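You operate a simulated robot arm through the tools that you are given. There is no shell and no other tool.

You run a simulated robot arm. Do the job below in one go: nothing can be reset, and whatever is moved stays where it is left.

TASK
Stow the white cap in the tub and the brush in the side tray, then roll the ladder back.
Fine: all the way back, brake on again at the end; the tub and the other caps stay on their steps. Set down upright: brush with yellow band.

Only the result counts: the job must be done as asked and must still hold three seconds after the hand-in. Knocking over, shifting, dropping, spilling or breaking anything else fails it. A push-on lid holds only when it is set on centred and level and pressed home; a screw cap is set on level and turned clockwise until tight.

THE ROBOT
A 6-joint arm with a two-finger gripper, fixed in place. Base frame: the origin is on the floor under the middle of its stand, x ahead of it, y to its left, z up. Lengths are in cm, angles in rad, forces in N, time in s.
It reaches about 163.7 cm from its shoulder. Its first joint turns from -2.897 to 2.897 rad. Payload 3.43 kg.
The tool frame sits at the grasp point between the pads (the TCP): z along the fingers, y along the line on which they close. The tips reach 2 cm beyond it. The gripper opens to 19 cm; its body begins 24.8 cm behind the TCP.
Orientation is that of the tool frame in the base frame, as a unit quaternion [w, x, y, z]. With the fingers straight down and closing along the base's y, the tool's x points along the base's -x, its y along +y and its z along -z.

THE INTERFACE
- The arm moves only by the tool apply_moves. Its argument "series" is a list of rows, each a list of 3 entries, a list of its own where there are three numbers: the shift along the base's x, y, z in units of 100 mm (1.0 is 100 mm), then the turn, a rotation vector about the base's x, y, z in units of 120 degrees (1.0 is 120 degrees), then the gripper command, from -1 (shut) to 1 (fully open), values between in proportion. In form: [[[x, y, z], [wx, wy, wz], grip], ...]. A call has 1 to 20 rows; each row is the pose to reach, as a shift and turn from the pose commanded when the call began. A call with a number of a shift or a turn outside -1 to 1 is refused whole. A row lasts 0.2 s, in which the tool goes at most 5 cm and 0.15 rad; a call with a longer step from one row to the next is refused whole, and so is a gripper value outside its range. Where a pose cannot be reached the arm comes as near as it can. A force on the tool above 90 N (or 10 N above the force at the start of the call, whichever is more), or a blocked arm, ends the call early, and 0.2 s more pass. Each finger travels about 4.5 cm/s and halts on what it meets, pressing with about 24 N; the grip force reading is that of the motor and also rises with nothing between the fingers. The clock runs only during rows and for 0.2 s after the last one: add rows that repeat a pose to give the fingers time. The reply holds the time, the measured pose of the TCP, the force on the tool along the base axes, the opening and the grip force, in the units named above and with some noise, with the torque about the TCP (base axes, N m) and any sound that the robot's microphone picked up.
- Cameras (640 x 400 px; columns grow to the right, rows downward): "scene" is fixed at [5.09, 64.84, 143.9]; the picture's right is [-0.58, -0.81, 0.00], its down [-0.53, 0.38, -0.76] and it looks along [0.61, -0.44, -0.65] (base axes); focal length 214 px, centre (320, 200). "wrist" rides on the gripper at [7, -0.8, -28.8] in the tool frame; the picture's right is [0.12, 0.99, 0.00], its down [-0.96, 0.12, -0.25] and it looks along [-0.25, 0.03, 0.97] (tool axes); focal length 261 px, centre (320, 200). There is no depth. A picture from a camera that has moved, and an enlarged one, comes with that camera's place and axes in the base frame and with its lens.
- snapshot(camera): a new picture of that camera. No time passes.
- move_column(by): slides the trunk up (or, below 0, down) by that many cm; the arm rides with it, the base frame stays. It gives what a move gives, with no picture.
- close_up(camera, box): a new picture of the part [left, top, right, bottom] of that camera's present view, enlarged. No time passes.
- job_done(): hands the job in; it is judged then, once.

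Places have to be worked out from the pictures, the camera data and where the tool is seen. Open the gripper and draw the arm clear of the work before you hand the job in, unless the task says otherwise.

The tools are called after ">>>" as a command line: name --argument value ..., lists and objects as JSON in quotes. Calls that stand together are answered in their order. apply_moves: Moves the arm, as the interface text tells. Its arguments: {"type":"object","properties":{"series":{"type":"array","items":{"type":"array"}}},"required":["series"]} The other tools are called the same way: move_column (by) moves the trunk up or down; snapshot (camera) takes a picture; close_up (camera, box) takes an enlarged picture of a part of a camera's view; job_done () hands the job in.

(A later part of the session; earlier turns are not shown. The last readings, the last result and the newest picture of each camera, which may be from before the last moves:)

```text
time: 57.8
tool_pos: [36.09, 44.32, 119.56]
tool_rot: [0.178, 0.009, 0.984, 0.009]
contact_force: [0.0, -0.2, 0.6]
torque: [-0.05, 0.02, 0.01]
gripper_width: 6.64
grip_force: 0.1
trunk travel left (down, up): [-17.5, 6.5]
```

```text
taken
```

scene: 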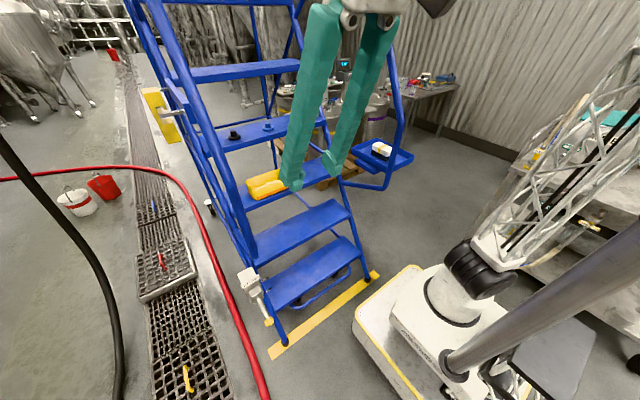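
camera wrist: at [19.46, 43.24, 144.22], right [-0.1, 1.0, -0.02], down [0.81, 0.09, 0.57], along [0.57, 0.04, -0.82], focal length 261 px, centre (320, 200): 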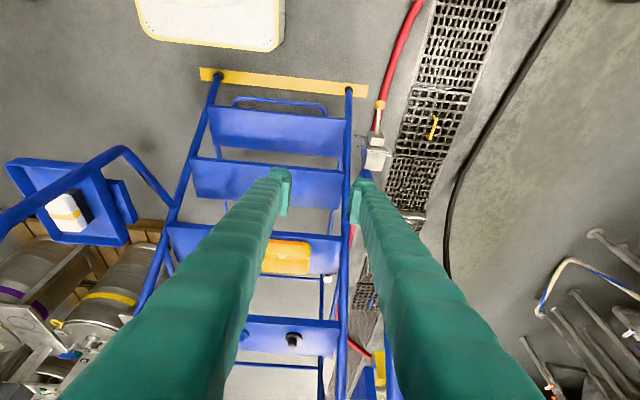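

The arm is lagging a little near the body. I'll continue outward in +y, where the reach is easier.

>>> apply_moves --series '[[[0.0, 0.3, 0.0], [0, 0, 0], -0.3], [[0.0, 0.6, 0.0], [0, 0, 0], -0.3], [[0.0, 0.9, -0.1], [0, 0, 0], -0.3], [[0.0, 1.0, -0.3], [0, 0, 0], -0.3], [[0.0, 1.0, -0.3], [0, 0, 0], -0.3]]'

>>> snapshot --camera "wrist"

```text
time: 59.0
tool_pos: [35.4, 54.54, 114.51]
tool_rot: [0.173, 0.001, 0.985, -0.008]
contact_force: [-0.1, 0.3, -0.2]
torque: [0.04, 0.02, -0.04]
gripper_width: 6.63
grip_force: 0.0
trunk travel left (down, up): [-17.5, 6.5]
```

```text
taken
camera wrist: at [19.1, 54.17, 139.35], right [-0.11, 0.99, -0.06], down [0.82, 0.12, 0.56], along [0.56, 0.02, -0.83], focal length 261 px, centre (320, 200)
```

wrist: 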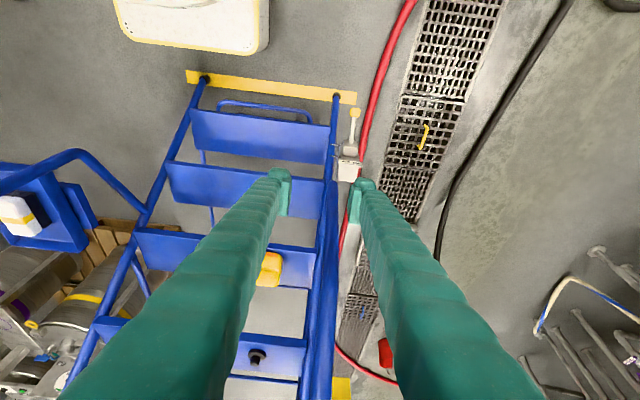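

The brake is visible between the fingers. I'll zoom in on it.

>>> close_up --camera "wrist" --box '[300, 80, 400, 200]'

>>> close_up --camera "wrist" --box '[300, 220, 440, 400]'

```text
3.33 times, centred on (350, 140) of wrist
camera zoom: at [19.1, 54.17, 139.35], right [-0.11, 0.99, -0.06], down [0.82, 0.12, 0.56], along [0.56, 0.02, -0.83], focal length 869 px, centre (220, 400)
```

zoom: 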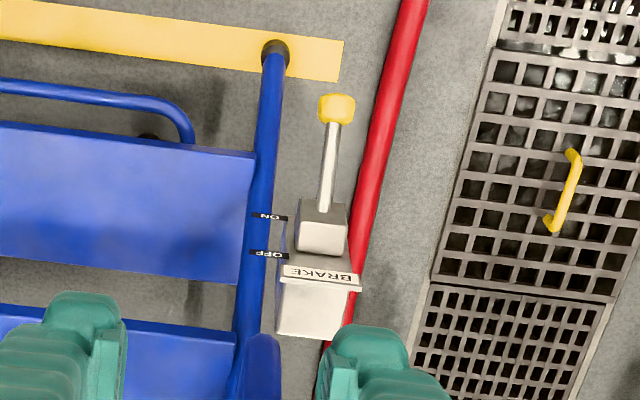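

```text
2.22 times, centred on (370, 310) of wrist
camera zoom: at [19.1, 54.17, 139.35], right [-0.11, 0.99, -0.06], down [0.82, 0.12, 0.56], along [0.56, 0.02, -0.83], focal length 579 px, centre (209, -44)
```

zoom: 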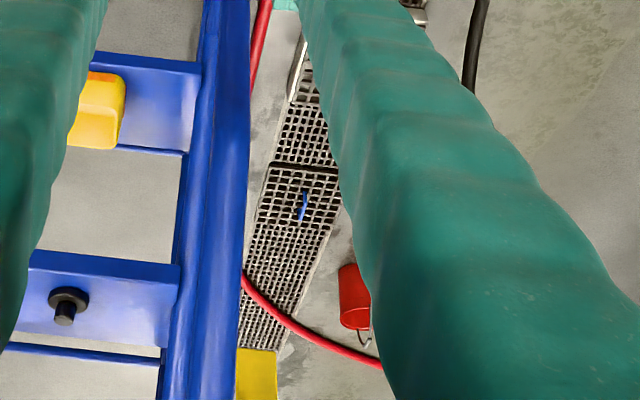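

Knob at (40.3, 62.7, 58.9), in the lower ON position; the OFF label is about 8.5 cm higher. I'll descend in front of it.

>>> apply_moves --series '[[[0, 0.15, -0.3], [0, 0, 0], -0.15], [[0, 0.3, -0.6], [0, 0, 0], -0.15], [[0, 0.45, -1.0], [0, 0, 0], -0.15]]'

>>> apply_moves --series '[[[0, 0.15, -0.4], [0, 0, 0], -0.15], [[0, 0.3, -0.8], [0, 0, 0], -0.15], [[0, 0.4, -1.0], [0, 0, 0], -0.15]]'

>>> apply_moves --series '[[[0, 0, -0.4], [0, 0, 0], -0.15], [[0, 0, -0.8], [0, 0, 0], -0.15], [[0, 0, -1.0], [0, 0, 0], -0.15]]'

>>> snapshot --camera "wrist"

>>> snapshot --camera "scene"

```text
time: 59.8
tool_pos: [35.84, 58.93, 104.26]
tool_rot: [0.172, 0.0, 0.985, -0.009]
contact_force: [0.6, 0.0, -0.1]
torque: [0.09, 0.03, 0.02]
gripper_width: 8.08
grip_force: 0.1
trunk travel left (down, up): [-17.5, 6.5]
```

```text
time: 60.6
tool_pos: [35.68, 62.93, 94.7]
tool_rot: [0.171, 0.0, 0.985, -0.009]
contact_force: [0.5, -0.5, 0.1]
torque: [0.09, 0.03, 0.03]
gripper_width: 8.06
grip_force: 0.1
trunk travel left (down, up): [-17.5, 6.5]
```

```text
time: 61.4
tool_pos: [35.84, 63.17, 84.69]
tool_rot: [0.172, 0.0, 0.985, -0.009]
contact_force: [1.2, -0.1, -0.7]
torque: [0.06, 0.02, 0.01]
gripper_width: 8.08
grip_force: 0.0
trunk travel left (down, up): [-17.5, 6.5]
```

```text
taken
camera wrist: at [19.56, 62.67, 109.53], right [-0.11, 0.99, -0.06], down [0.82, 0.12, 0.56], along [0.56, 0.02, -0.83], focal length 261 px, centre (320, 200)
```

wrist: 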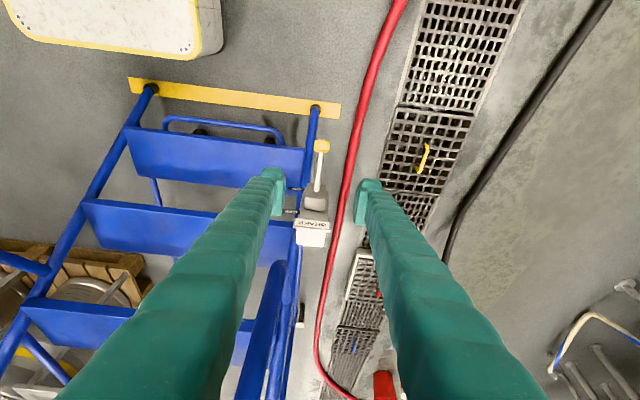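

```text
taken
```

scene: 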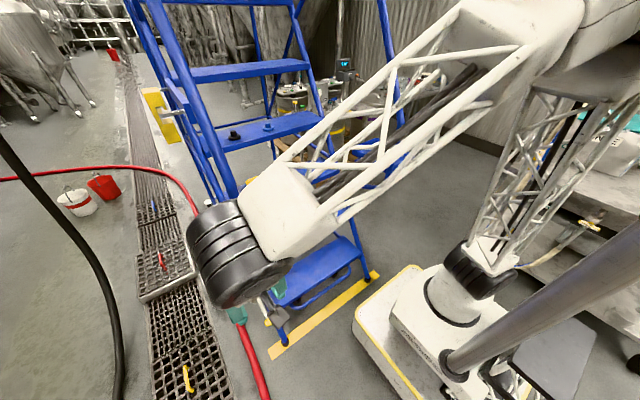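

The knob is between the fingers at (40.4, 62.8, 58.9). I'll descend to it.

>>> apply_moves --series '[[[0.05, 0, -0.4], [0, 0, 0], -0.15], [[0.1, -0.02, -0.8], [0, 0, 0], -0.15], [[0.15, -0.03, -1.0], [0, 0, 0], -0.15]]'

>>> apply_moves --series '[[[0.1, 0, -0.35], [0, 0, 0], -0.15], [[0.2, 0, -0.7], [0, 0, 0], -0.15], [[0.2, 0, -0.9], [0, 0, 0], -0.15]]'

>>> close_up --camera "wrist" --box '[240, 120, 400, 240]'

```text
time: 62.2
tool_pos: [37.13, 62.29, 74.11]
tool_rot: [0.172, 0.0, 0.985, -0.008]
contact_force: [-0.1, -0.9, -0.5]
torque: [0.07, 0.01, 0.03]
gripper_width: 8.07
grip_force: 0.1
trunk travel left (down, up): [-17.5, 6.5]
```

```text
time: 63.0
tool_pos: [39.06, 62.54, 65.22]
tool_rot: [0.172, -0.001, 0.985, -0.009]
contact_force: [0.5, 0.5, 0.6]
torque: [0.02, 0.0, 0.02]
gripper_width: 8.07
grip_force: 0.0
trunk travel left (down, up): [-17.5, 6.5]
```

```text
3.33 times, centred on (320, 180) of wrist
camera zoom: at [22.77, 62.1, 90.0], right [-0.11, 0.99, -0.06], down [0.82, 0.12, 0.56], along [0.56, 0.02, -0.83], focal length 869 px, centre (320, 267)
```

zoom: 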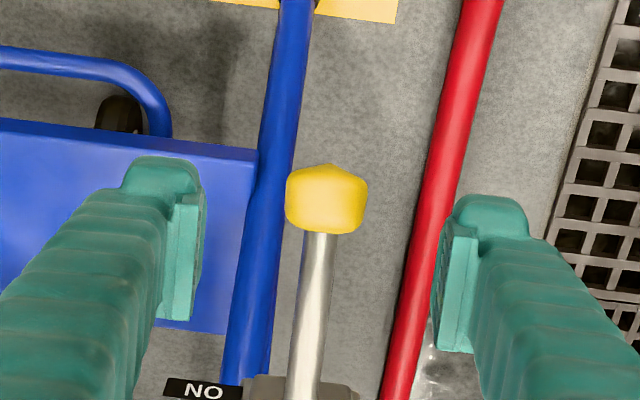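

Lined up with the knob. I'll lower onto it and close the fingers.

>>> apply_moves --series '[[[0.07, 0.03, -0.3], [0, 0, 0], -0.15], [[0.14, 0.03, -0.55], [0, 0, 0], -0.15], [[0.14, 0.03, -0.62], [0, 0, 0], -0.15], [[0.14, 0.03, -0.62], [0, 0, 0], -0.5], [[0.14, 0.03, -0.62], [0, 0, 0], -0.8], [[0.14, 0.03, -0.62], [0, 0, 0], -1], [[0.14, 0.03, -0.62], [0, 0, 0], -1], [[0.14, 0.03, -0.62], [0, 0, 0], -1]]'

>>> close_up --camera "wrist" --box '[240, 120, 400, 240]'

>>> snapshot --camera "wrist"

```text
time: 64.8
tool_pos: [40.53, 62.48, 59.0]
tool_rot: [0.171, 0.0, 0.985, -0.011]
contact_force: [-2.1, -45.6, 0.5]
torque: [-0.15, 0.35, 0.16]
gripper_width: 2.8
grip_force: 44.8
trunk travel left (down, up): [-17.5, 6.5]
```

```text
3.33 times, centred on (320, 180) of wrist
camera zoom: at [24.28, 62.28, 83.9], right [-0.11, 0.99, -0.06], down [0.82, 0.12, 0.56], along [0.56, 0.01, -0.83], focal length 869 px, centre (320, 267)
```

zoom: 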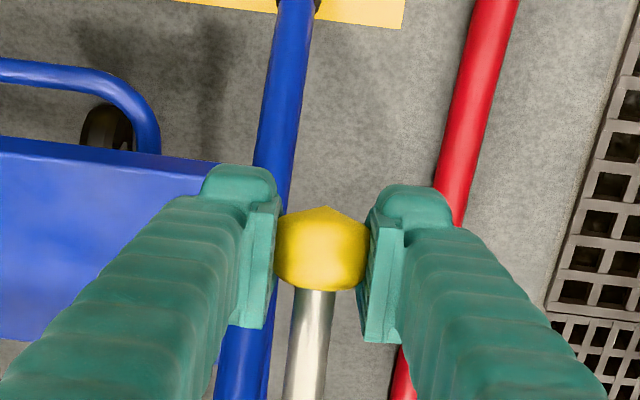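

```text
taken
camera wrist: at [24.28, 62.28, 83.9], right [-0.11, 0.99, -0.06], down [0.82, 0.12, 0.56], along [0.56, 0.01, -0.83], focal length 261 px, centre (320, 200)
```

wrist: 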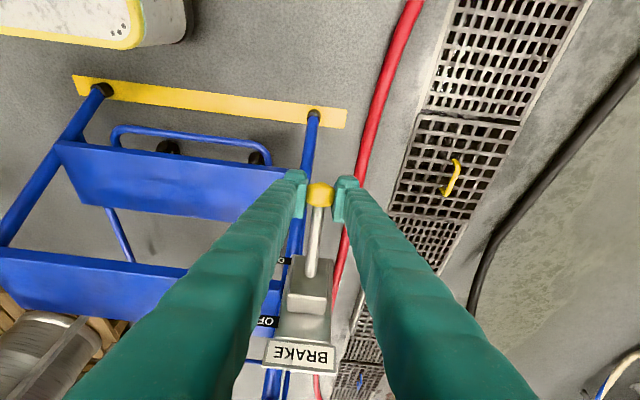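

The knob is gripped; there is a side load of 46 N because the knob is ~0.3 cm off-centre. I'll relieve that, then lift in small arc steps.

>>> apply_moves --series '[[[0, -0.03, 0], [0, 0, 0], -1], [[0, -0.04, 0], [0, 0, 0], -1], [[0, -0.04, 0], [0, 0, 0], -1]]'

>>> apply_moves --series '[[[-0.02, 0, 0.05], [0, 0, 0], -1], [[-0.04, 0, 0.1], [0, 0, 0], -1], [[-0.055, 0, 0.15], [0, 0, 0], -1], [[-0.07, 0, 0.2], [0, 0, 0], -1], [[-0.07, 0, 0.2], [0, 0, 0], -1]]'

>>> snapshot --camera "wrist"

```text
time: 65.6
tool_pos: [40.67, 62.45, 59.16]
tool_rot: [0.172, 0.0, 0.985, -0.007]
contact_force: [-2.2, -20.9, -18.4]
torque: [0.05, 1.24, 0.24]
gripper_width: 2.77
grip_force: 45.0
trunk travel left (down, up): [-17.5, 6.5]
```

```text
time: 66.8
tool_pos: [40.1, 62.41, 61.24]
tool_rot: [0.172, -0.001, 0.985, -0.008]
contact_force: [0.9, -20.6, -10.4]
torque: [-0.02, 0.84, 0.06]
gripper_width: 2.75
grip_force: 44.9
trunk travel left (down, up): [-17.5, 6.5]
```

```text
taken
camera wrist: at [23.76, 62.14, 86.09], right [-0.11, 0.99, -0.06], down [0.82, 0.12, 0.56], along [0.56, 0.01, -0.83], focal length 261 px, centre (320, 200)
```

wrist: 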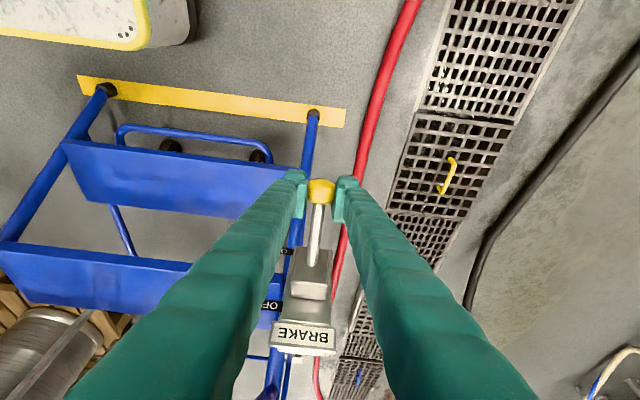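

The lever follows with little resistance. I'll continue the arc upward.

>>> apply_moves --series '[[[-0.02, -0.01, 0.06], [0, 0, 0], -1], [[-0.04, -0.02, 0.12], [0, 0, 0], -1], [[-0.05, -0.02, 0.18], [0, 0, 0], -1], [[-0.06, -0.02, 0.25], [0, 0, 0], -1], [[-0.06, -0.02, 0.31], [0, 0, 0], -1], [[-0.06, -0.02, 0.31], [0, 0, 0], -1]]'

>>> snapshot --camera "wrist"

```text
time: 68.2
tool_pos: [39.38, 62.58, 64.2]
tool_rot: [0.172, -0.002, 0.985, -0.007]
contact_force: [-8.1, 10.1, -13.2]
torque: [-0.02, 1.14, 0.11]
gripper_width: 2.74
grip_force: 44.6
trunk travel left (down, up): [-17.5, 6.5]
```

```text
taken
camera wrist: at [23.05, 62.07, 89.12], right [-0.11, 0.99, -0.06], down [0.82, 0.12, 0.56], along [0.56, 0.02, -0.83], focal length 261 px, centre (320, 200)
```

wrist: 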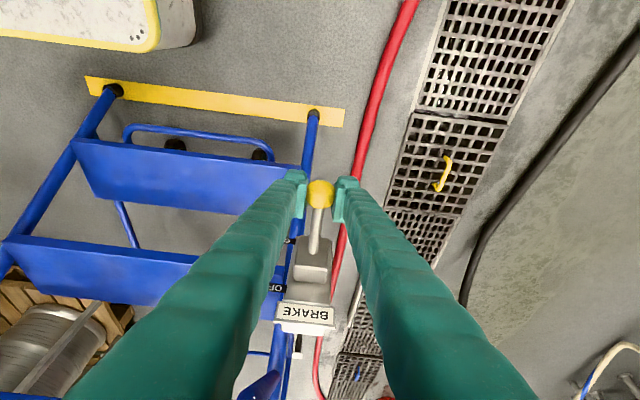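

Still moving smoothly. Continuing up over the arc.

>>> apply_moves --series '[[[0, 0.01, 0.06], [0, 0, 0], -1], [[0.01, 0.01, 0.12], [0, 0, 0], -1], [[0.02, 0.01, 0.18], [0, 0, 0], -1], [[0.03, 0.01, 0.24], [0, 0, 0], -1], [[0.04, 0.01, 0.3], [0, 0, 0], -1], [[0.04, 0.01, 0.3], [0, 0, 0], -1]]'

>>> snapshot --camera "wrist"

```text
time: 69.6
tool_pos: [39.69, 62.52, 67.38]
tool_rot: [0.172, -0.001, 0.985, -0.008]
contact_force: [14.1, 27.3, -14.5]
torque: [0.03, 0.96, -0.12]
gripper_width: 2.76
grip_force: 44.6
trunk travel left (down, up): [-17.5, 6.5]
```

```text
taken
camera wrist: at [23.44, 62.08, 92.17], right [-0.11, 0.99, -0.06], down [0.82, 0.12, 0.56], along [0.56, 0.02, -0.83], focal length 261 px, centre (320, 200)
```

wrist: 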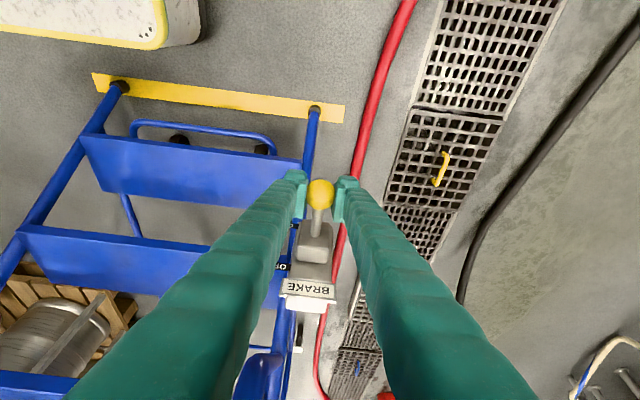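

Lever well above horizontal now. I'll continue toward the OFF end, following the force hints (+x, +y slightly).

>>> apply_moves --series '[[[0.03, 0.02, 0.05], [0, 0, 0], -1], [[0.05, 0.02, 0.1], [0, 0, 0], -1], [[0.07, 0.02, 0.15], [0, 0, 0], -1], [[0.09, 0.02, 0.2], [0, 0, 0], -1], [[0.11, 0.02, 0.25], [0, 0, 0], -1], [[0.11, 0.02, 0.25], [0, 0, 0], -1]]'

>>> snapshot --camera "wrist"

```text
time: 71.0
tool_pos: [40.83, 62.59, 69.6]
tool_rot: [0.171, 0.0, 0.985, -0.01]
contact_force: [-4.8, 4.1, -59.6]
torque: [-0.06, -0.23, -0.01]
gripper_width: 2.91
grip_force: 44.9
trunk travel left (down, up): [-17.5, 6.5]
```

```text
taken
camera wrist: at [24.53, 62.23, 94.45], right [-0.11, 0.99, -0.06], down [0.82, 0.12, 0.55], along [0.56, 0.01, -0.83], focal length 261 px, centre (320, 200)
```

wrist: 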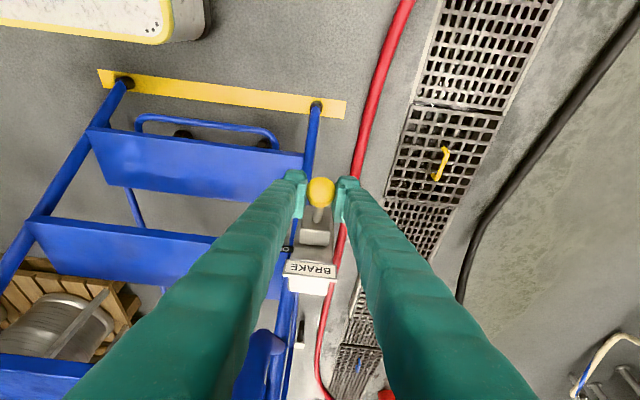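

A 60 N downward reaction at z≈69.6 means the lever has reached its OFF stop. I'll relax slightly and release it.

>>> apply_moves --series '[[[0, 0, -0.02], [0, 0, 0], -1], [[0, 0, -0.03], [0, 0, 0], -0.5], [[0, 0, -0.03], [0, 0, 0], -0.2], [[0, 0, -0.03], [0, 0, 0], -0.15], [[0, 0, -0.03], [0, 0, 0], -0.15], [[0, 0, -0.03], [0, 0, 0], -0.15]]'

>>> close_up --camera "wrist" --box '[240, 140, 400, 300]'

```text
time: 72.4
tool_pos: [40.82, 62.51, 69.53]
tool_rot: [0.172, -0.001, 0.985, -0.008]
contact_force: [0.5, 0.0, 1.0]
torque: [-0.03, 0.01, 0.01]
gripper_width: 8.1
grip_force: 0.1
trunk travel left (down, up): [-17.5, 6.5]
```

```text
2.50 times, centred on (320, 220) of wrist
camera zoom: at [24.46, 62.15, 94.43], right [-0.11, 0.99, -0.06], down [0.82, 0.12, 0.56], along [0.56, 0.02, -0.83], focal length 652 px, centre (320, 150)
```

zoom: 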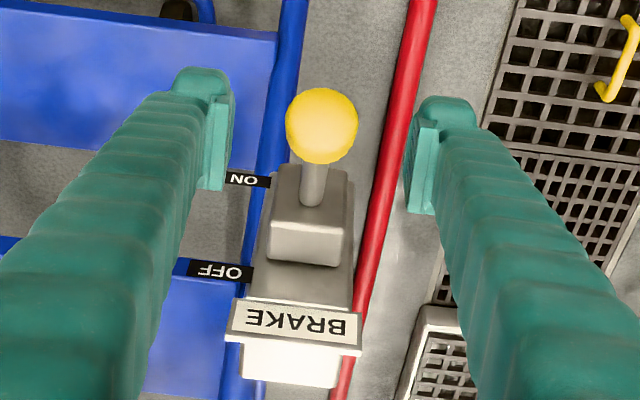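

The lever stays up at OFF. I'll rise off it, straighten the tool, and move up in front of the ladder.

>>> apply_moves --series '[[[-0.05, 0, 0.2], [0, 0, 0], -0.15], [[-0.1, 0, 0.5], [0, 0, 0], -0.15], [[-0.1, 0, 0.8], [0, 0.04, 0], -0.3], [[-0.1, 0, 1.0], [0, 0.08, 0], -0.6]]'

>>> close_up --camera "wrist" --box '[240, 120, 400, 280]'

>>> apply_moves --series '[[[0, 0, 0.4], [0, 0.04, 0], -1], [[0, 0, 0.8], [0, 0.05, 0], -1], [[0, 0, 1.0], [0, 0.05, 0], -1]]'

>>> apply_moves --series '[[[0.1, 0, 0.4], [0, 0, 0], -1], [[0.2, -0.1, 0.8], [0, 0, 0], -1], [[0.3, -0.2, 1.0], [0, 0, 0], -1]]'

>>> apply_moves --series '[[[0.05, 0, 0.4], [0, 0, 0], -1], [[0.1, -0.1, 0.8], [0, 0, 0], -1], [[0.1, -0.4, 1.0], [0, 0, 0], -1]]'

>>> snapshot --camera "scene"

```text
time: 73.4
tool_pos: [39.62, 62.5, 79.55]
tool_rot: [0.089, -0.002, 0.996, -0.007]
contact_force: [0.0, 0.4, 0.0]
torque: [-0.04, -0.08, 0.0]
gripper_width: 3.83
grip_force: 0.1
trunk travel left (down, up): [-17.5, 6.5]
```

```text
2.50 times, centred on (320, 200) of wrist
camera zoom: at [27.63, 62.12, 106.91], right [-0.12, 0.99, -0.04], down [0.9, 0.12, 0.41], along [0.41, 0.02, -0.91], focal length 652 px, centre (320, 200)
```

zoom: 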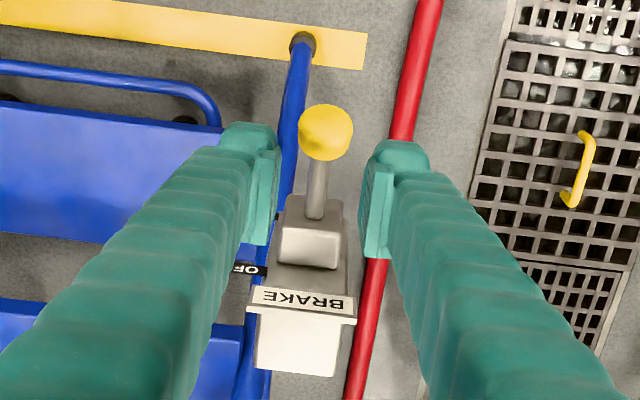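

```text
time: 74.2
tool_pos: [39.66, 62.64, 89.61]
tool_rot: [0.037, -0.001, 0.999, -0.008]
contact_force: [0.8, -0.7, -1.2]
torque: [-0.03, -0.01, 0.02]
gripper_width: 0.0
grip_force: 24.2
trunk travel left (down, up): [-17.5, 6.5]
```

```text
time: 75.0
tool_pos: [42.85, 60.6, 99.61]
tool_rot: [0.037, -0.002, 0.999, -0.008]
contact_force: [-1.0, 0.1, 0.0]
torque: [-0.08, -0.05, 0.0]
gripper_width: 0.0
grip_force: 24.5
trunk travel left (down, up): [-17.5, 6.5]
```

```text
time: 75.8
tool_pos: [43.69, 56.79, 109.42]
tool_rot: [0.037, -0.001, 0.999, -0.009]
contact_force: [0.1, 1.0, -1.1]
torque: [-0.19, 0.04, 0.0]
gripper_width: 0.0
grip_force: 24.1
trunk travel left (down, up): [-17.5, 6.5]
```

```text
taken
```

scene: 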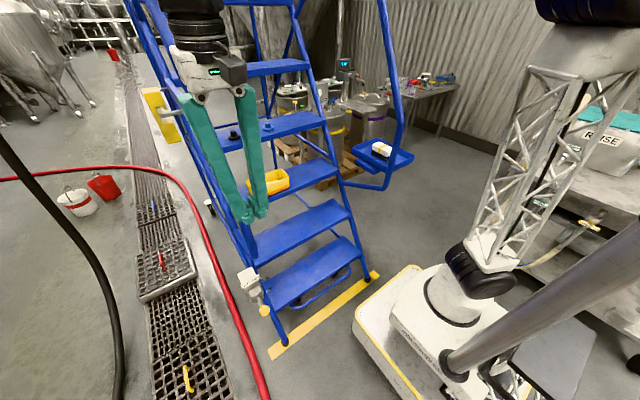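

The lever is still at OFF. I'll move to the ladder's mid-line, high and in front of the steps.

>>> apply_moves --series '[[[0.05, -0.35, 0.25], [0, 0, 0], -1], [[0.1, -0.7, 0.5], [0, 0, 0], -1], [[0.1, -1.0, 0.8], [0, 0, 0], -1]]'

>>> apply_moves --series '[[[0.1, -0.4, 0.2], [0, 0, 0], -1], [[0.2, -0.8, 0.4], [0, 0, 0], -1], [[0.3, -1.0, 0.6], [0, 0, 0], -1]]'

>>> apply_moves --series '[[[0.25, -0.35, 0.1], [0, -0.05, 0], -1], [[0.5, -0.7, 0.2], [0, -0.1, 0], -1], [[0.7, -1.0, 0.3], [0, -0.15, 0], -1], [[1.0, -1.0, 0.4], [0, -0.2, 0], -1]]'

>>> apply_moves --series '[[[0.3, -0.1, 0.0], [0, -0.06, 0], -1], [[0.6, -0.2, 0.0], [0, -0.12, 0], -1], [[0.9, -0.2, 0.0], [0, -0.18, 0], -1], [[1.0, -0.2, 0.0], [0, -0.24, 0], -1]]'

>>> snapshot --camera "scene"

>>> snapshot --camera "wrist"

```text
time: 76.6
tool_pos: [44.96, 46.88, 117.7]
tool_rot: [0.036, -0.001, 0.999, -0.009]
contact_force: [0.8, 1.2, 0.0]
torque: [-0.15, 0.07, -0.02]
gripper_width: 0.0
grip_force: 23.8
trunk travel left (down, up): [-17.5, 6.5]
```

```text
time: 77.4
tool_pos: [48.24, 36.79, 123.57]
tool_rot: [0.037, -0.003, 0.999, -0.008]
contact_force: [0.0, 0.5, -0.9]
torque: [-0.08, -0.03, 0.01]
gripper_width: 0.0
grip_force: 24.1
trunk travel left (down, up): [-17.5, 6.5]
```

```text
time: 78.4
tool_pos: [57.9, 26.59, 127.74]
tool_rot: [0.246, 0.0, 0.969, -0.007]
contact_force: [-0.4, -0.6, 0.2]
torque: [0.0, 0.07, -0.02]
gripper_width: 0.01
grip_force: 24.7
trunk travel left (down, up): [-17.5, 6.5]
```

```text
time: 79.4
tool_pos: [67.81, 24.71, 127.82]
tool_rot: [0.478, 0.002, 0.878, -0.008]
contact_force: [0.5, 0.2, -0.3]
torque: [-0.04, 0.01, -0.1]
gripper_width: 0.0
grip_force: 24.4
trunk travel left (down, up): [-17.5, 6.5]
```

```text
taken
```

scene: 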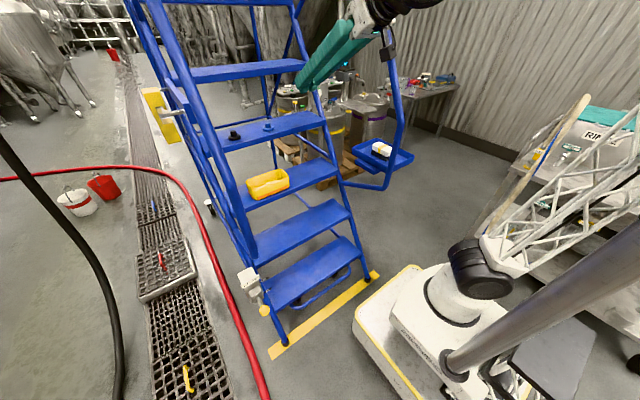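

```text
taken
camera wrist: at [39.85, 24.34, 137.72], right [-0.05, 0.99, -0.11], down [0.32, 0.12, 0.94], along [0.95, 0.02, -0.32], focal length 261 px, centre (320, 200)
```

wrist: 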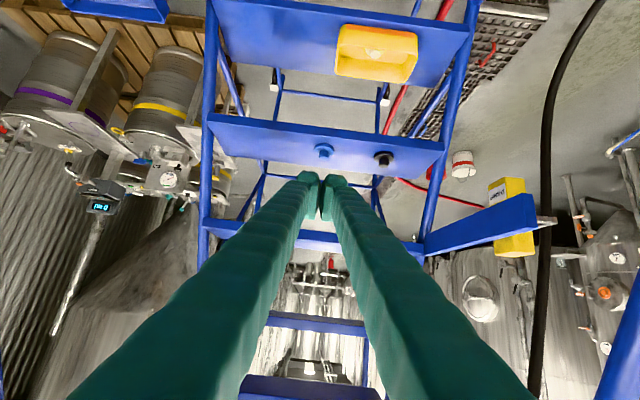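

The wrist camera now looks through the ladder to the area behind. I'll zoom in to see what's back there, and at the yellow block on the left.

>>> close_up --camera "wrist" --box '[400, 130, 600, 300]'

>>> close_up --camera "wrist" --box '[230, 60, 450, 200]'

>>> close_up --camera "wrist" --box '[200, 220, 440, 400]'

```text
2.35 times, centred on (500, 215) of wrist
camera zoom: at [39.85, 24.34, 137.72], right [-0.05, 0.99, -0.11], down [0.32, 0.12, 0.94], along [0.95, 0.02, -0.32], focal length 613 px, centre (-104, 165)
```

zoom: 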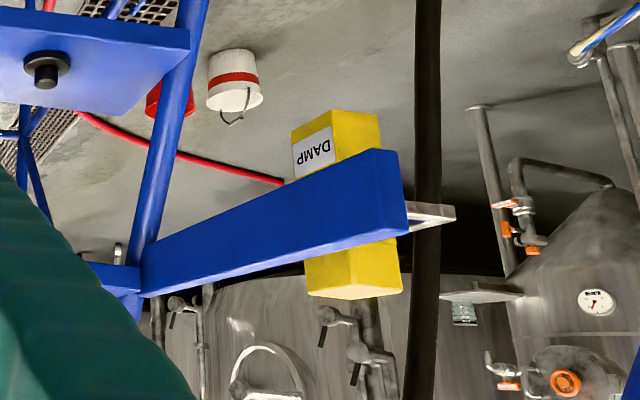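

```text
2.86 times, centred on (340, 130) of wrist
camera zoom: at [39.85, 24.34, 137.72], right [-0.05, 0.99, -0.11], down [0.32, 0.12, 0.94], along [0.95, 0.02, -0.32], focal length 745 px, centre (263, 400)
```

zoom: 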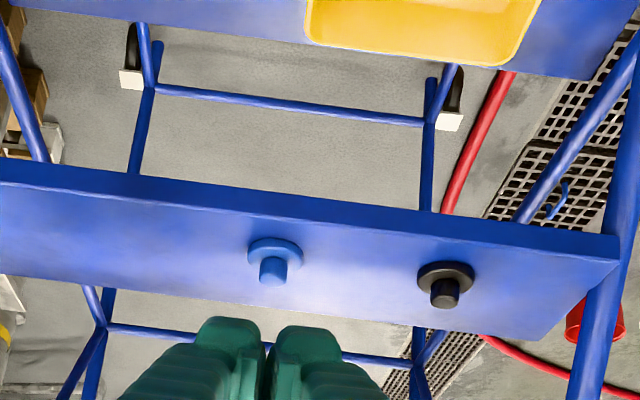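

```text
2.22 times, centred on (320, 310) of wrist
camera zoom: at [39.85, 24.34, 137.72], right [-0.05, 0.99, -0.11], down [0.32, 0.12, 0.94], along [0.95, 0.02, -0.32], focal length 579 px, centre (320, -44)
```

zoom: 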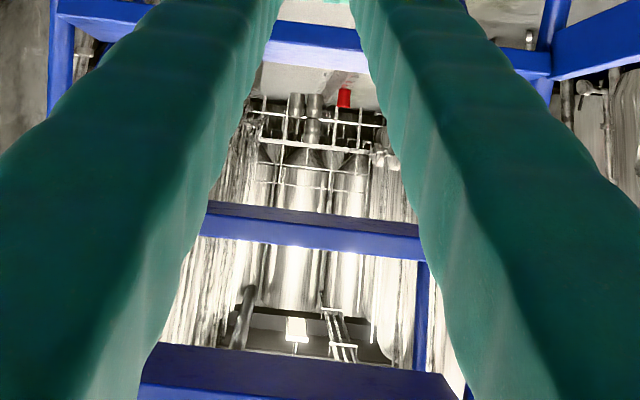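

Behind the ladder the floor is open and nothing blocks rolling back along +x. I'll level the fingers to horizontal and go to the empty fifth step's front edge, which I'll push on the mid-line.

>>> apply_moves --series '[[[0.2, 0, 0], [0, -0.055, 0], -1], [[0.4, 0, 0], [0, -0.11, 0], -1], [[0.6, 0, -0.1], [0, -0.165, 0], -1], [[0.8, 0, -0.2], [0, -0.22, 0], -1], [[1.0, 0, -0.3], [0, -0.27, 0], -1]]'

>>> apply_moves --series '[[[0.4, 0, -0.05], [0, 0, 0], -1], [[0.8, 0, -0.1], [0, 0, 0], -1], [[1.0, 0, -0.12], [0, 0, 0], -1]]'

>>> snapshot --camera "scene"

>>> snapshot --camera "wrist"

```text
time: 80.6
tool_pos: [77.77, 24.47, 124.96]
tool_rot: [0.704, 0.004, 0.71, -0.006]
contact_force: [-1.2, 0.2, 0.7]
torque: [-0.01, 0.19, 0.15]
gripper_width: 0.0
grip_force: 24.2
trunk travel left (down, up): [-17.5, 6.5]
```

```text
time: 81.4
tool_pos: [87.6, 24.61, 123.46]
tool_rot: [0.704, 0.005, 0.71, -0.007]
contact_force: [-0.9, 0.2, -0.5]
torque: [0.0, 0.05, 0.0]
gripper_width: 0.01
grip_force: 23.9
trunk travel left (down, up): [-17.5, 6.5]
```

```text
taken
```

scene: 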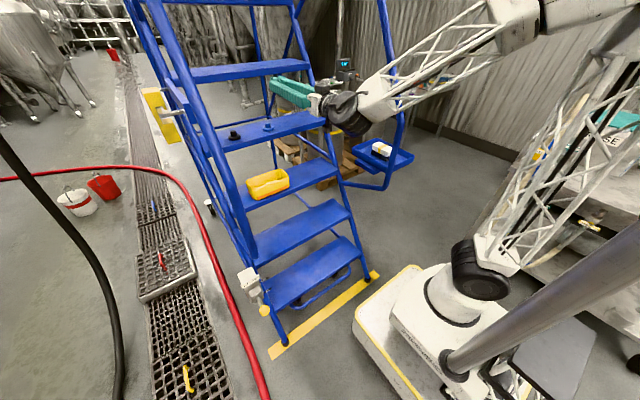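

```text
taken
camera wrist: at [58.93, 24.25, 116.86], right [0.01, 0.99, -0.12], down [-0.24, 0.12, 0.96], along [0.97, 0.01, 0.24], focal length 261 px, centre (320, 200)
```

wrist: 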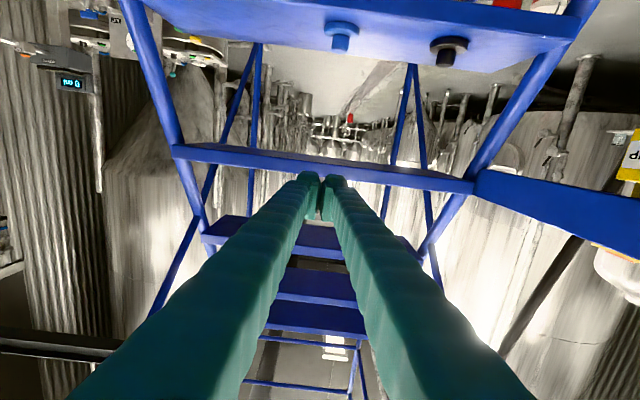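

The fingertips line up with the step-5 edge at z≈123.5. I'll advance to just short of contact.

>>> apply_moves --series '[[[0.4, 0, 0], [0, 0, 0], -1], [[0.8, 0, 0], [0, 0, 0], -1], [[1.0, 0, 0], [0, 0, 0], -1]]'

>>> apply_moves --series '[[[0.3, 0, 0], [0, 0, 0], -1], [[0.6, 0, 0], [0, 0, 0], -1], [[0.8, 0, 0], [0, 0, 0], -1], [[0.95, 0, 0], [0, 0, 0], -1]]'

>>> close_up --camera "wrist" --box '[220, 120, 420, 260]'

>>> close_up --camera "scene" --box '[180, 30, 380, 160]'

```text
time: 82.2
tool_pos: [97.94, 24.64, 123.43]
tool_rot: [0.703, 0.004, 0.711, -0.007]
contact_force: [-0.6, -0.2, 0.3]
torque: [0.0, 0.13, 0.0]
gripper_width: 0.01
grip_force: 23.9
trunk travel left (down, up): [-17.5, 6.5]
```

```text
time: 83.2
tool_pos: [107.27, 24.36, 123.38]
tool_rot: [0.703, 0.005, 0.711, -0.007]
contact_force: [0.8, 0.5, 0.2]
torque: [0.05, 0.02, -0.02]
gripper_width: 0.01
grip_force: 24.1
trunk travel left (down, up): [-17.5, 6.5]
```

```text
2.86 times, centred on (320, 190) of wrist
camera zoom: at [78.45, 24.07, 116.78], right [0.01, 0.99, -0.12], down [-0.24, 0.12, 0.96], along [0.97, 0.02, 0.24], focal length 745 px, centre (320, 229)
```

zoom: 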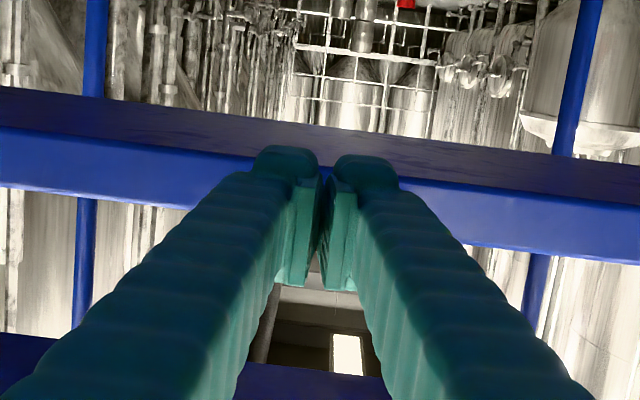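

```text
3.08 times, centred on (280, 95) of scene
camera zoom: at [5.09, 64.84, 143.9], right [-0.58, -0.81, 0.0], down [-0.53, 0.38, -0.76], along [0.61, -0.44, -0.65], focal length 660 px, centre (443, 523)
```

zoom: 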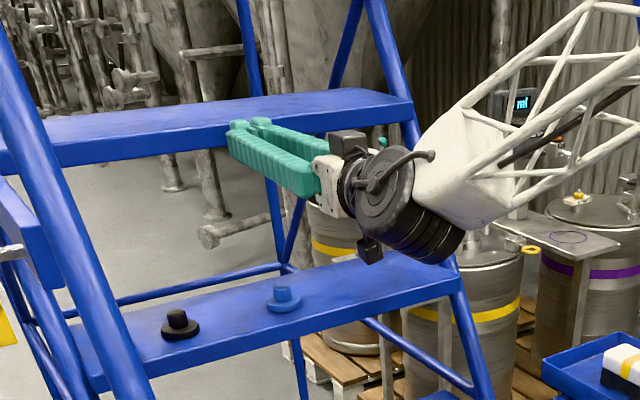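

Tips are a few centimetres short of the step edge, aligned in height. I'll advance slowly to contact and begin pushing gently.

>>> apply_moves --series '[[[0.1, 0, 0], [0, 0, 0], -1], [[0.2, 0, 0], [0, 0, 0], -1], [[0.28, 0, 0], [0, 0, 0], -1], [[0.35, 0, 0], [0, 0, 0], -1], [[0.4, 0, 0], [0, 0, 0], -1], [[0.45, 0, 0], [0, 0, 0], -1], [[0.5, 0, 0], [0, 0, 0], -1]]'

```text
time: 84.8
tool_pos: [112.45, 24.68, 123.17]
tool_rot: [0.703, 0.005, 0.711, -0.008]
contact_force: [0.0, -0.7, 0.4]
torque: [-0.03, 0.0, -0.03]
gripper_width: 0.0
grip_force: 23.8
trunk travel left (down, up): [-17.5, 6.5]
```

No contact yet; checking the view.

>>> close_up --camera "wrist" --box '[220, 120, 420, 260]'

>>> close_up --camera "scene" --box '[210, 40, 310, 110]'

```text
2.86 times, centred on (320, 190) of wrist
camera zoom: at [83.69, 24.26, 116.7], right [0.01, 0.99, -0.12], down [-0.23, 0.12, 0.96], along [0.97, 0.02, 0.23], focal length 745 px, centre (320, 229)
```

zoom: 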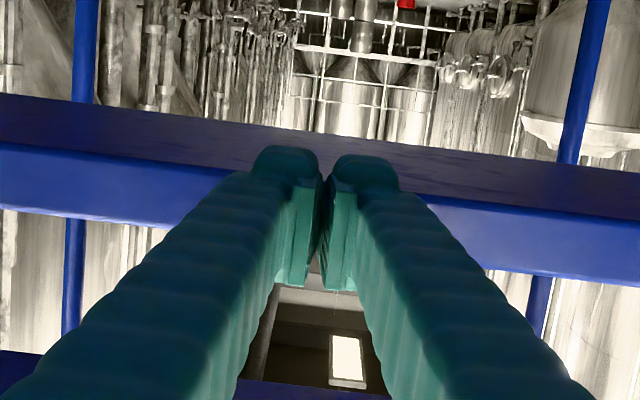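

```text
5.71 times, centred on (260, 75) of scene
camera zoom: at [5.09, 64.84, 143.9], right [-0.58, -0.81, 0.0], down [-0.53, 0.38, -0.76], along [0.61, -0.44, -0.65], focal length 1226 px, centre (663, 914)
```

zoom: 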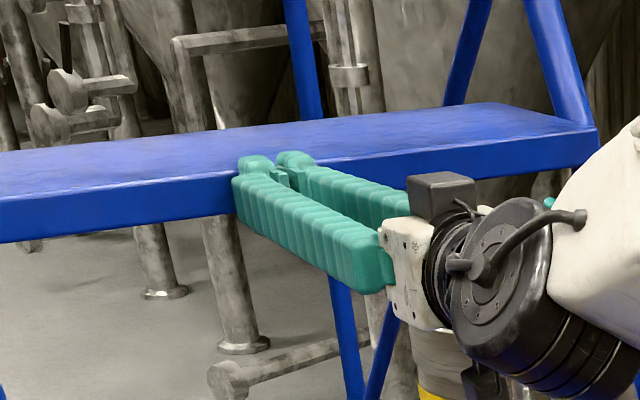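

The geometry says contact is imminent. I'll keep advancing in half-centimetre steps.

>>> apply_moves --series '[[[0.05, 0, 0], [0, 0, 0], -1], [[0.1, 0, 0], [0, 0, 0], -1], [[0.15, 0, 0], [0, 0, 0], -1], [[0.2, 0, 0], [0, 0, 0], -1]]'

>>> close_up --camera "scene" --box '[210, 40, 310, 110]'

```text
time: 85.8
tool_pos: [114.5, 24.57, 123.32]
tool_rot: [0.704, 0.004, 0.71, -0.006]
contact_force: [-0.4, 0.5, 0.1]
torque: [0.03, 0.02, -0.05]
gripper_width: 0.02
grip_force: 24.0
trunk travel left (down, up): [-17.5, 6.5]
```

```text
5.71 times, centred on (260, 75) of scene
camera zoom: at [5.09, 64.84, 143.9], right [-0.58, -0.81, 0.0], down [-0.53, 0.38, -0.76], along [0.61, -0.44, -0.65], focal length 1226 px, centre (663, 914)
```

zoom: 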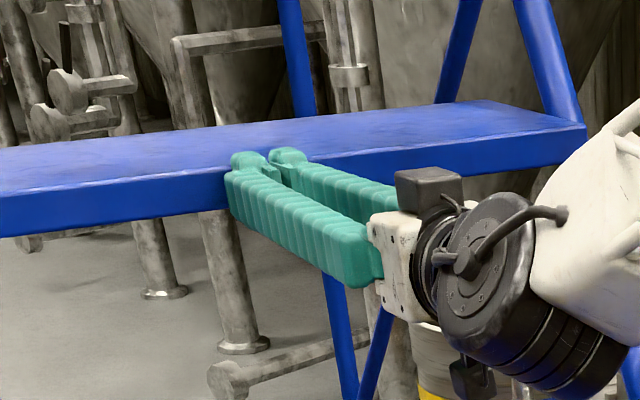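

The ladder is rolling already: its step corner shifted between pictures, with almost no force. I'll check the whole scene.

>>> snapshot --camera "scene"

>>> close_up --camera "scene" --box '[220, 230, 400, 370]'

```text
taken
```

scene: 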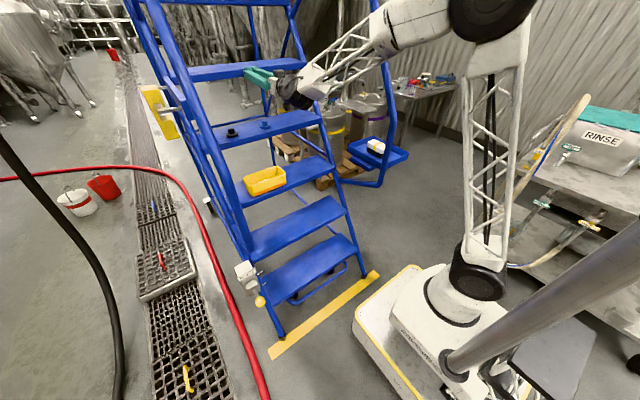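

```text
2.86 times, centred on (310, 300) of scene
camera zoom: at [5.09, 64.84, 143.9], right [-0.58, -0.81, 0.0], down [-0.53, 0.38, -0.76], along [0.61, -0.44, -0.65], focal length 613 px, centre (349, -86)
```

zoom: 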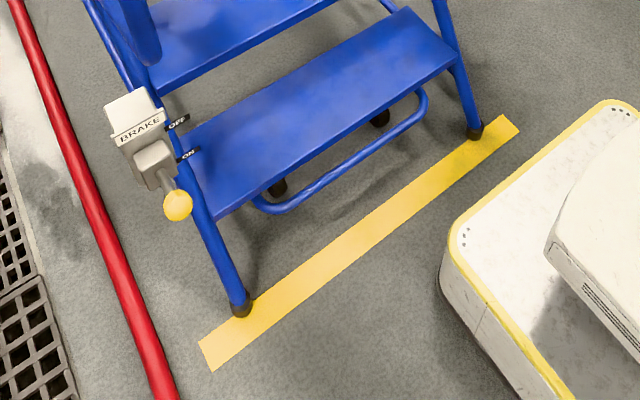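

The ladder rolls freely with everything in place. I'll keep pushing slowly in +x and watch for a stop.

>>> apply_moves --series '[[[0.06, 0, 0], [0, 0, 0], -1], [[0.13, 0, 0], [0, 0, 0], -1], [[0.21, 0, 0], [0, 0, 0], -1], [[0.29, 0, 0], [0, 0, 0], -1], [[0.37, 0, 0], [0, 0, 0], -1], [[0.45, 0, 0], [0, 0, 0], -1], [[0.53, 0, 0], [0, 0, 0], -1], [[0.61, 0, 0], [0, 0, 0], -1], [[0.69, 0, 0], [0, 0, 0], -1], [[0.77, 0, 0], [0, 0, 0], -1], [[0.85, 0, 0], [0, 0, 0], -1], [[0.93, 0, 0], [0, 0, 0], -1], [[1.0, 0, 0], [0, 0, 0], -1]]'

>>> snapshot --camera "scene"

```text
time: 88.6
tool_pos: [124.37, 24.74, 123.35]
tool_rot: [0.703, 0.004, 0.711, -0.006]
contact_force: [-0.4, 0.3, -0.8]
torque: [-0.01, -0.01, -0.03]
gripper_width: 0.0
grip_force: 23.8
trunk travel left (down, up): [-17.5, 6.5]
```

```text
taken
```

scene: 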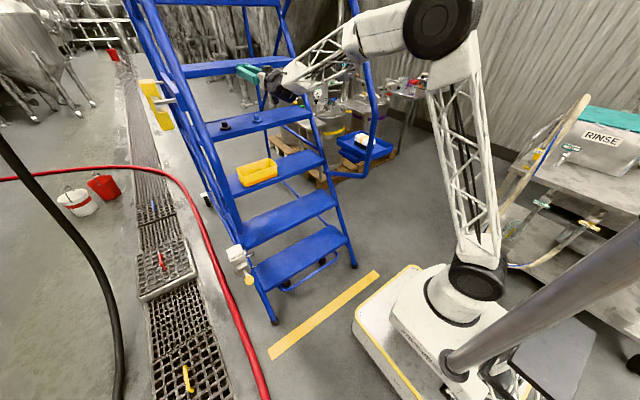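

The ladder has rolled about 13 cm, with all items in place. I'll keep pushing.

>>> apply_moves --series '[[[0.06, 0, 0], [0, 0, 0], -1], [[0.13, 0, 0], [0, 0, 0], -1], [[0.21, 0, 0], [0, 0, 0], -1], [[0.29, 0, 0], [0, 0, 0], -1], [[0.37, 0, 0], [0, 0, 0], -1], [[0.45, 0, 0], [0, 0, 0], -1], [[0.53, 0, 0], [0, 0, 0], -1], [[0.61, 0, 0], [0, 0, 0], -1], [[0.69, 0, 0], [0, 0, 0], -1], [[0.77, 0, 0], [0, 0, 0], -1], [[0.85, 0, 0], [0, 0, 0], -1], [[0.93, 0, 0], [0, 0, 0], -1], [[1.0, 0, 0], [0, 0, 0], -1]]'

>>> snapshot --camera "scene"

>>> snapshot --camera "wrist"

```text
time: 91.4
tool_pos: [134.52, 24.51, 123.38]
tool_rot: [0.703, 0.005, 0.711, -0.008]
contact_force: [0.4, -0.3, -1.1]
torque: [0.05, -0.01, 0.02]
gripper_width: 0.03
grip_force: 23.9
trunk travel left (down, up): [-17.5, 6.5]
```

```text
taken
```

scene: 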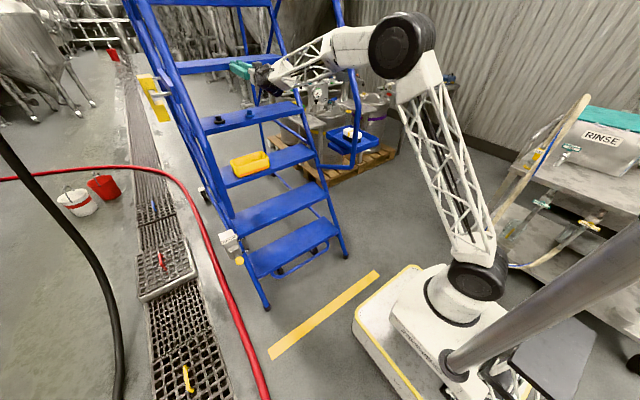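

```text
taken
camera wrist: at [105.67, 24.09, 116.79], right [0.01, 0.99, -0.12], down [-0.24, 0.12, 0.96], along [0.97, 0.01, 0.24], focal length 261 px, centre (320, 200)
```

wrist: 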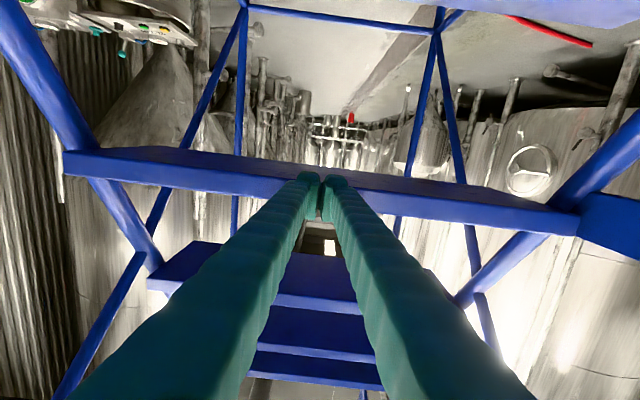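

About 23 cm so far with no stop yet. Continuing the slow push.

>>> apply_moves --series '[[[0.06, 0, 0], [0, 0, 0], -1], [[0.13, 0, 0], [0, 0, 0], -1], [[0.21, 0, 0], [0, 0, 0], -1], [[0.29, 0, 0], [0, 0, 0], -1], [[0.37, 0, 0], [0, 0, 0], -1], [[0.45, 0, 0], [0, 0, 0], -1], [[0.53, 0, 0], [0, 0, 0], -1], [[0.61, 0, 0], [0, 0, 0], -1], [[0.69, 0, 0], [0, 0, 0], -1], [[0.77, 0, 0], [0, 0, 0], -1], [[0.85, 0, 0], [0, 0, 0], -1], [[0.93, 0, 0], [0, 0, 0], -1], [[1.0, 0, 0], [0, 0, 0], -1]]'

>>> snapshot --camera "scene"

```text
time: 94.2
tool_pos: [144.38, 24.38, 123.45]
tool_rot: [0.703, 0.005, 0.711, -0.007]
contact_force: [0.4, -0.6, 0.2]
torque: [-0.01, 0.03, 0.06]
gripper_width: 0.0
grip_force: 23.9
trunk travel left (down, up): [-17.5, 6.5]
```

```text
taken
```

scene: 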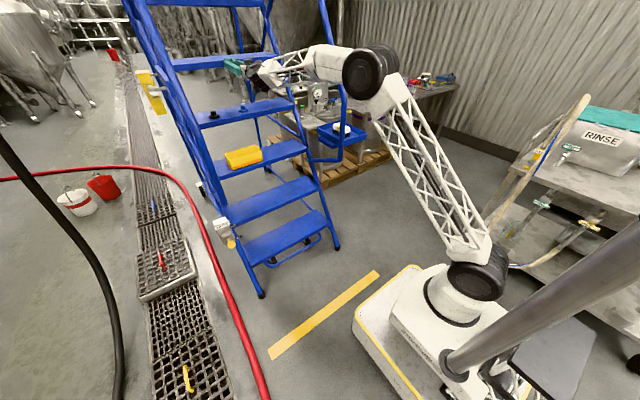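

About 33 cm rolled. One more slow push within reach.

>>> apply_moves --series '[[[0.06, 0, 0], [0, 0, 0], -1], [[0.13, 0, 0], [0, 0, 0], -1], [[0.21, 0, 0], [0, 0, 0], -1], [[0.29, 0, 0], [0, 0, 0], -1], [[0.37, 0, 0], [0, 0, 0], -1], [[0.45, 0, 0], [0, 0, 0], -1], [[0.53, 0, 0], [0, 0, 0], -1], [[0.61, 0, 0], [0, 0, 0], -1], [[0.69, 0, 0], [0, 0, 0], -1], [[0.77, 0, 0], [0, 0, 0], -1]]'

>>> snapshot --camera "scene"

>>> snapshot --camera "wrist"

```text
time: 96.4
tool_pos: [152.22, 24.32, 123.02]
tool_rot: [0.703, 0.004, 0.711, -0.007]
contact_force: [-0.6, 0.7, -0.6]
torque: [0.0, -0.02, 0.04]
gripper_width: 0.0
grip_force: 24.1
trunk travel left (down, up): [-17.5, 6.5]
```

```text
taken
```

scene: 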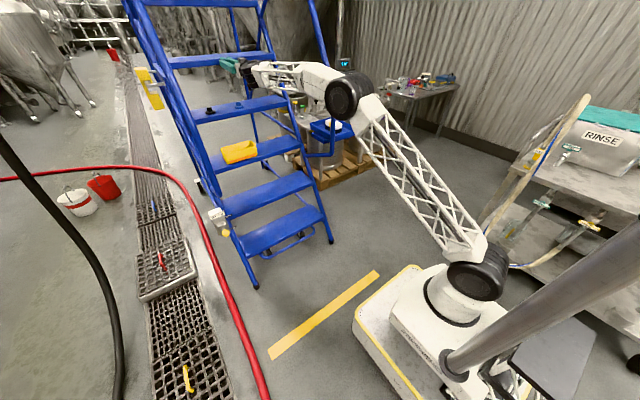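

```text
taken
camera wrist: at [123.4, 23.97, 116.45], right [0.01, 0.99, -0.12], down [-0.23, 0.12, 0.96], along [0.97, 0.01, 0.23], focal length 261 px, centre (320, 200)
```

wrist: 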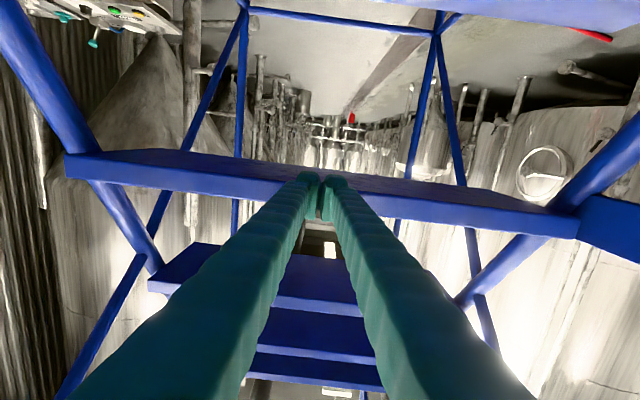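

The ladder has rolled about 41 cm and I'm nearing the reach limit at this height without finding a stop. I'll retreat and re-engage lower, at the bare second step's edge, to push farther.

>>> apply_moves --series '[[[-0.4, 0, 0], [0, 0, 0], -1], [[-0.8, 0, 0], [0, 0, 0], -1], [[-1.0, 0, 0], [0, 0, 0], -1]]'

>>> apply_moves --series '[[[-0.4, 0, 0], [0, 0, 0], -1], [[-0.8, 0, 0], [0, 0, 0], -1], [[-1.0, 0, -0.3], [0, 0, 0], -1]]'

>>> snapshot --camera "scene"

>>> close_up --camera "scene" --box '[120, 60, 380, 220]'

```text
time: 97.2
tool_pos: [142.35, 24.78, 123.29]
tool_rot: [0.704, 0.005, 0.71, -0.008]
contact_force: [-0.1, -0.5, -0.6]
torque: [0.0, -0.11, 0.01]
gripper_width: 0.02
grip_force: 23.6
trunk travel left (down, up): [-17.5, 6.5]
```

```text
time: 98.0
tool_pos: [132.31, 24.58, 120.58]
tool_rot: [0.704, 0.004, 0.71, -0.006]
contact_force: [-0.1, 0.0, 0.2]
torque: [0.01, 0.05, 0.05]
gripper_width: 0.0
grip_force: 24.2
trunk travel left (down, up): [-17.5, 6.5]
```

```text
taken
```

scene: 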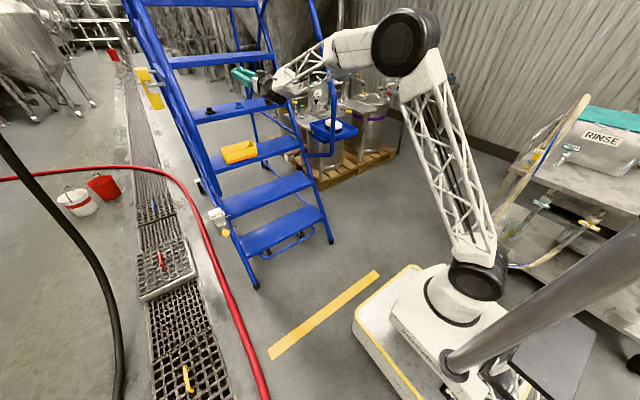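

```text
2.46 times, centred on (250, 140) of scene
camera zoom: at [5.09, 64.84, 143.9], right [-0.58, -0.81, 0.0], down [-0.53, 0.38, -0.76], along [0.61, -0.44, -0.65], focal length 528 px, centre (492, 348)
```

zoom: 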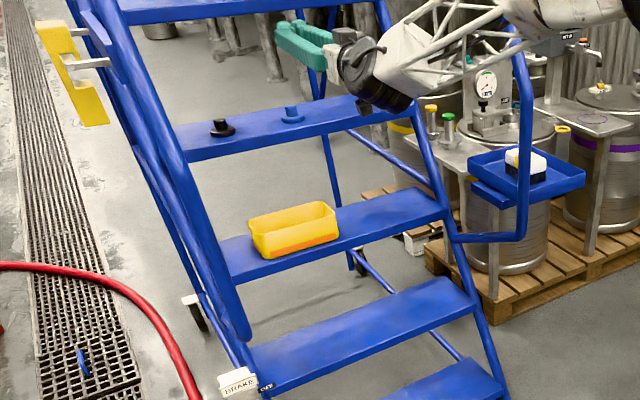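

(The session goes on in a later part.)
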